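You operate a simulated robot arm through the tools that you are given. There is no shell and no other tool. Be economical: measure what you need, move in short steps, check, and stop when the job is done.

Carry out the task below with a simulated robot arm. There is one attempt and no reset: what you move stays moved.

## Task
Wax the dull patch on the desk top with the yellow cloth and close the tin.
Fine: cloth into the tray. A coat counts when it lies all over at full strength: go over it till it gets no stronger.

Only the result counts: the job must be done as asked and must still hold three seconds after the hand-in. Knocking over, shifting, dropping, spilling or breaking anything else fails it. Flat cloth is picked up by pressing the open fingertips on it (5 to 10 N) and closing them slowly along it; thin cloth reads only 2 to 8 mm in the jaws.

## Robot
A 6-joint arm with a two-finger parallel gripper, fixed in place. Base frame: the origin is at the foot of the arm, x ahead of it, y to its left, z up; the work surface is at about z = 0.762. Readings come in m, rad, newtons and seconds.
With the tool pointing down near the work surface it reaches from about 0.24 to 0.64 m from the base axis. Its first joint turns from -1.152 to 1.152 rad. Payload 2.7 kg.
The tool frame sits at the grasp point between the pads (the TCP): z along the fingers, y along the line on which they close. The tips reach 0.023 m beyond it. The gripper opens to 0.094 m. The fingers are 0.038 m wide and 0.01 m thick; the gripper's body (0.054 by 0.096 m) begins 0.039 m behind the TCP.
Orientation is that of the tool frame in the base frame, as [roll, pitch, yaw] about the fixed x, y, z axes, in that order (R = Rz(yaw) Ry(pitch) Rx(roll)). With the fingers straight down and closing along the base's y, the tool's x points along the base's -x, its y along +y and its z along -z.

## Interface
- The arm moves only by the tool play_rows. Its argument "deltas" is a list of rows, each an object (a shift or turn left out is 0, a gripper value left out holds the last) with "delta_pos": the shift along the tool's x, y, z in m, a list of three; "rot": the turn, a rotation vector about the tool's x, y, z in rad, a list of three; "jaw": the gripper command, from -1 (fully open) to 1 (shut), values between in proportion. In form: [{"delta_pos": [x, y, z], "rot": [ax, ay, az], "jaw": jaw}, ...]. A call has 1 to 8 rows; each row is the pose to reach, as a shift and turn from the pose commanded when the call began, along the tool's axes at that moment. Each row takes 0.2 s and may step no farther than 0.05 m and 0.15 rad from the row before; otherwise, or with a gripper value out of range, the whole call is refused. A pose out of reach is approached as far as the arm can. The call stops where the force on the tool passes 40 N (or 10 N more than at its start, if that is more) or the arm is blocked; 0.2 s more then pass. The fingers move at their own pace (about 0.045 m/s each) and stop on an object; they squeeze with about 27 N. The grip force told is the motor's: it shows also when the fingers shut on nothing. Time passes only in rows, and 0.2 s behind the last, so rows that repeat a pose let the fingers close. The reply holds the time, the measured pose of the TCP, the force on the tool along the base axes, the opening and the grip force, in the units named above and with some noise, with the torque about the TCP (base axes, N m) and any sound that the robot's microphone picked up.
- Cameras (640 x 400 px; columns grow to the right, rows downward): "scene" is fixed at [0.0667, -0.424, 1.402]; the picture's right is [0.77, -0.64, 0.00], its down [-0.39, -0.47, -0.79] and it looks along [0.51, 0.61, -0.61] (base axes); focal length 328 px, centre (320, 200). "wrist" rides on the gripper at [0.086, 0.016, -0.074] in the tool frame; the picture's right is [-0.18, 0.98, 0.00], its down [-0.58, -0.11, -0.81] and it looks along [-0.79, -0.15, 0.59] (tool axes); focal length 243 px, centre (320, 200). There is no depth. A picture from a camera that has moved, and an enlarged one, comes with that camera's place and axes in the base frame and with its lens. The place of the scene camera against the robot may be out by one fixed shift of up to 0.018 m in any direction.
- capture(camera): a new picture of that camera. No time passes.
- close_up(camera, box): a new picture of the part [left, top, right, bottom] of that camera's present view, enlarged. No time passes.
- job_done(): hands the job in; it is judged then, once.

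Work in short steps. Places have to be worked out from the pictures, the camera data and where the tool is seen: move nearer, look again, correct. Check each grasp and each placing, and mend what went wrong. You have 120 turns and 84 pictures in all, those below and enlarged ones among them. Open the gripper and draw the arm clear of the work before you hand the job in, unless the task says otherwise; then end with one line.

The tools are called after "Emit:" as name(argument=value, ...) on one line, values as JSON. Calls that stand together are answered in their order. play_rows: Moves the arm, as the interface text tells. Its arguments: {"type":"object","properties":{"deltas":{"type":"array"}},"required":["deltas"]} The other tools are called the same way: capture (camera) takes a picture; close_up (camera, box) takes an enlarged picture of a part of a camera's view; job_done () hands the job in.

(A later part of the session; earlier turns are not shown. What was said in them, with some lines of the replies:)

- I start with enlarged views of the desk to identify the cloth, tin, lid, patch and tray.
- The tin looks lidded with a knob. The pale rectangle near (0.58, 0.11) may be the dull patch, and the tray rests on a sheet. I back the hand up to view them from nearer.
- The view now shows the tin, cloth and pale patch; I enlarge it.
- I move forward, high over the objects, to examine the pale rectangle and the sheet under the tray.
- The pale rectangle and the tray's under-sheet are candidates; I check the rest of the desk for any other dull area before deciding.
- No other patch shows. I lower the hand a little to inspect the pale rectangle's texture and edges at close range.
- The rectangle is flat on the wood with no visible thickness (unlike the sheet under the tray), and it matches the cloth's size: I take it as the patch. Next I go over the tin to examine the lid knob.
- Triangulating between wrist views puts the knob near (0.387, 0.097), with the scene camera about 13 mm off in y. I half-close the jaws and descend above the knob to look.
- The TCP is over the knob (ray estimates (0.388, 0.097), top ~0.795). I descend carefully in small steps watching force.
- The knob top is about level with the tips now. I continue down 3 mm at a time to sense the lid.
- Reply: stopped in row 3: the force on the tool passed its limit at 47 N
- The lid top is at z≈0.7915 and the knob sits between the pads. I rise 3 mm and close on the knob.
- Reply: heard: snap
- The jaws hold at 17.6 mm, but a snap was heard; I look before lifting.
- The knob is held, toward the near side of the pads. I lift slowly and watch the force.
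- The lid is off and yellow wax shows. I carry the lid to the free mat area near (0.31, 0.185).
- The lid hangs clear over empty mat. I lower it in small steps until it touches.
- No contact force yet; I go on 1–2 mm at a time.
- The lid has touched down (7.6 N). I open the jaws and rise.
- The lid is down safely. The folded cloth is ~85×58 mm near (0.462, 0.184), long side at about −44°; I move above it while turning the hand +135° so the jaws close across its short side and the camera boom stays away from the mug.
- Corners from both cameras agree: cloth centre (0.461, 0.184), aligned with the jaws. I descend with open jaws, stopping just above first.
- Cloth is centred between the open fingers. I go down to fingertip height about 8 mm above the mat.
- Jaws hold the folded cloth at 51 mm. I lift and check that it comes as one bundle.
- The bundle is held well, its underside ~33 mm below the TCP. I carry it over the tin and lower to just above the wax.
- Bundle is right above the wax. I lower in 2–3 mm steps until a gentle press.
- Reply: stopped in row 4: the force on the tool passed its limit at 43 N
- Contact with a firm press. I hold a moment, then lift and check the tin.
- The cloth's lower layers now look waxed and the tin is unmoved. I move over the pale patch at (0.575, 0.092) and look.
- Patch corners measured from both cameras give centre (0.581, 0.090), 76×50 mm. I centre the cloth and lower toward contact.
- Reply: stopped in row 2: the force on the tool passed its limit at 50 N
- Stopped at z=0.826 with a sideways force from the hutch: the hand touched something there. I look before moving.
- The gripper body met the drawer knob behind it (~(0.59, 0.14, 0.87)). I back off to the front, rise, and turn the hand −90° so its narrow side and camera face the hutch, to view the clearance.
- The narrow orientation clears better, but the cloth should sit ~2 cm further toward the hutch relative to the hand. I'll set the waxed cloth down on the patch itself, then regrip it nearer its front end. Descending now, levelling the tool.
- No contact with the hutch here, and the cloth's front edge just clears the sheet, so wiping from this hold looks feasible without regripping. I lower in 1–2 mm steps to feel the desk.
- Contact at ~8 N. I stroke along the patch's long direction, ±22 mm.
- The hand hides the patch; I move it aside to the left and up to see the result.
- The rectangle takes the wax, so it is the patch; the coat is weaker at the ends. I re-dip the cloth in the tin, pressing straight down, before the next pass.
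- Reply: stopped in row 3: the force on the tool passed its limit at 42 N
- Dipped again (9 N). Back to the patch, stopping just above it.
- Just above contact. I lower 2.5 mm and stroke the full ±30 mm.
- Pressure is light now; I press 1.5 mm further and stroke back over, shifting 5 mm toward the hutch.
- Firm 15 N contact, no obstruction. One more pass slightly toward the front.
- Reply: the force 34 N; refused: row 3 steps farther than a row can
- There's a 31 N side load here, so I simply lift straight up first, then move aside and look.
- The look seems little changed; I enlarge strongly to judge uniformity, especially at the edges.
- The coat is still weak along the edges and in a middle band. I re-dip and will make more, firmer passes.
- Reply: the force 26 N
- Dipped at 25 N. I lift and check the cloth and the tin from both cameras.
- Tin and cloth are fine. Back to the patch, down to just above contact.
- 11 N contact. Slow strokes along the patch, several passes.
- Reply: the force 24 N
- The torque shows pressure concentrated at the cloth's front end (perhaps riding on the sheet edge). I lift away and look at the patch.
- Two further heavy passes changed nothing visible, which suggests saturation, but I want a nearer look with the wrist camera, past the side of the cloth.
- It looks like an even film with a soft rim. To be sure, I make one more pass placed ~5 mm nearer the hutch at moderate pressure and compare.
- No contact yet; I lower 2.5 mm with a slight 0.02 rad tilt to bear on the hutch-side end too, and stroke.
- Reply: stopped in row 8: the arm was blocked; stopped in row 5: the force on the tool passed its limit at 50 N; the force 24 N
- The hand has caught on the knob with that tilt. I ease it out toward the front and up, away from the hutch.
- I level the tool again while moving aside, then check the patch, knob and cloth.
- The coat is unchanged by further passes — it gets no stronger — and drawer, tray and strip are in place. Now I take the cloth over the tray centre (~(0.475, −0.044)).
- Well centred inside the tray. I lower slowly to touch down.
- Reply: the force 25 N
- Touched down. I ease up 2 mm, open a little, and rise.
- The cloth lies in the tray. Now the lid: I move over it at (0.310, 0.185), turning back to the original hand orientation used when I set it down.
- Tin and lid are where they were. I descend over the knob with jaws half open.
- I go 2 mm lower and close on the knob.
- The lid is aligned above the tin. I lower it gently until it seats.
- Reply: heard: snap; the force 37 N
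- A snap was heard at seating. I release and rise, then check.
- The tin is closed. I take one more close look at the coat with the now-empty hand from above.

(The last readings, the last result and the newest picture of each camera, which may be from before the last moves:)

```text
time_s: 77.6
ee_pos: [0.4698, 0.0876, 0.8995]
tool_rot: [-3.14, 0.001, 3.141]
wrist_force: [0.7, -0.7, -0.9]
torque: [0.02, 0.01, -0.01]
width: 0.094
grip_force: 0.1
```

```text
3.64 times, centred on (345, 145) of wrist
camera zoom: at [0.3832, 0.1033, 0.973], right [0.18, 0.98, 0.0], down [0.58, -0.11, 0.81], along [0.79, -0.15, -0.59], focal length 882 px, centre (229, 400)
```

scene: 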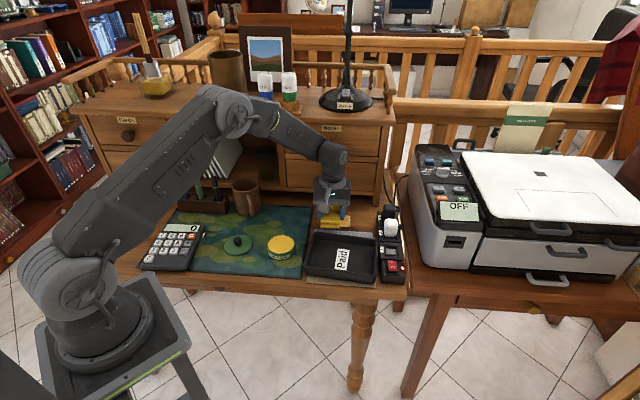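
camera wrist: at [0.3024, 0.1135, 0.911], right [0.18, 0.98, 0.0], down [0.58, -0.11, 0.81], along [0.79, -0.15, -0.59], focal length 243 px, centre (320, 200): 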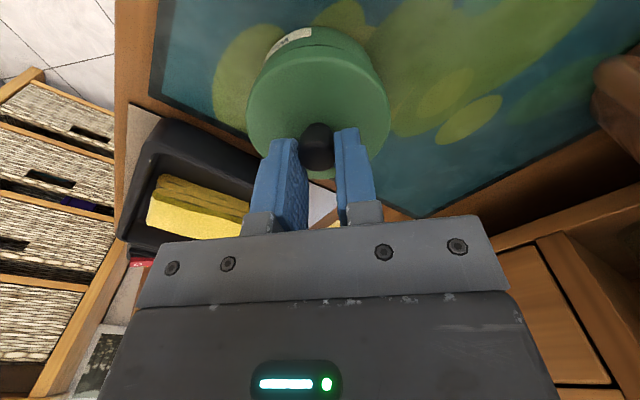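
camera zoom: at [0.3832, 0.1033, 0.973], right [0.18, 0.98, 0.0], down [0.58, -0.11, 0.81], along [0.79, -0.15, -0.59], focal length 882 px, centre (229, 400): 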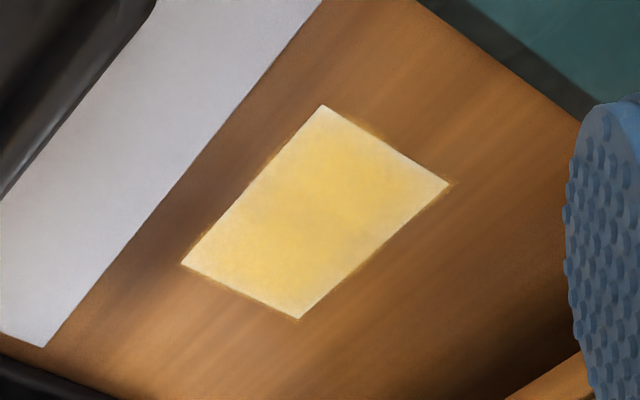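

The coat lies evenly over the whole patch. I raise the arm clear and take a last scene check.

Emit:
play_rows(deltas=[{"delta_pos": [0.02, -0.01, -0.045]}, {"delta_pos": [0.04, -0.03, -0.09]}, {"delta_pos": [0.06, -0.06, -0.12]}, {"delta_pos": [0.07, -0.08, -0.15]}])

Emit:
capture(camera="scene")

Emit:
close_up(camera="scene", box=[240, 180, 420, 292])

```text
refused: row 1 steps farther than a row can; nothing moved
```

```text
10 pictures are left
```

scene: 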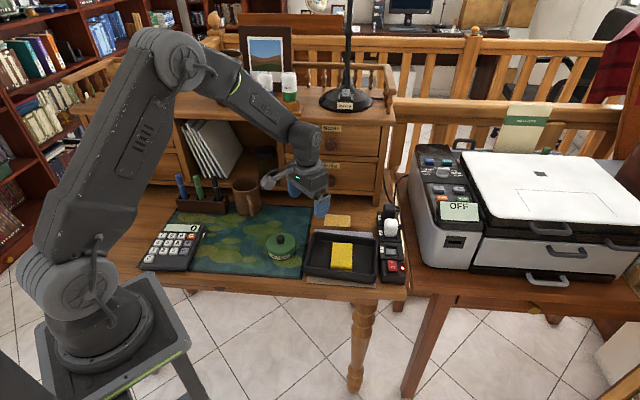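

```text
3.56 times, centred on (330, 236) of scene
camera zoom: at [0.0668, -0.424, 1.402], right [0.77, -0.64, 0.0], down [-0.39, -0.47, -0.79], along [0.51, 0.61, -0.61], focal length 1166 px, centre (284, 72)
```

zoom: 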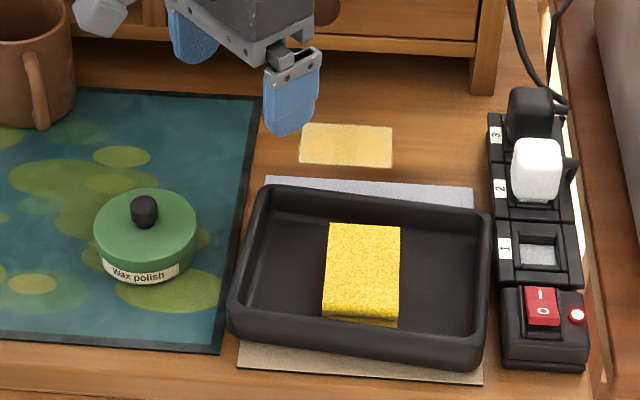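

Everything is in place (tray, sheet, tin as at the start). I draw the arm up and clear in smaller steps.

Emit:
play_rows(deltas=[{"delta_pos": [0.015, -0.01, -0.035]}, {"delta_pos": [0.03, -0.02, -0.07]}, {"delta_pos": [0.045, -0.04, -0.1]}, {"delta_pos": [0.06, -0.06, -0.13]}, {"delta_pos": [0.06, -0.08, -0.16]}])

```text
time_s: 78.8
ee_pos: [0.4087, 0.0072, 1.0592]
tool_rot: [3.141, 0.002, -3.14]
wrist_force: [0.1, 0.1, -0.7]
torque: [-0.01, 0.0, 0.01]
width: 0.094
grip_force: 0.0
```

The arm is clear, the gripper open, and all three results verified; I hand in.

Emit:
job_done()

```text
The job is handed in.
```

I waxed the patch until further passes made no visible change, put the cloth in the tray and closed the tin (the lid snapped shut). The gripper touched the drawer knob twice along the way, but nothing looked out of place in the last pictures.
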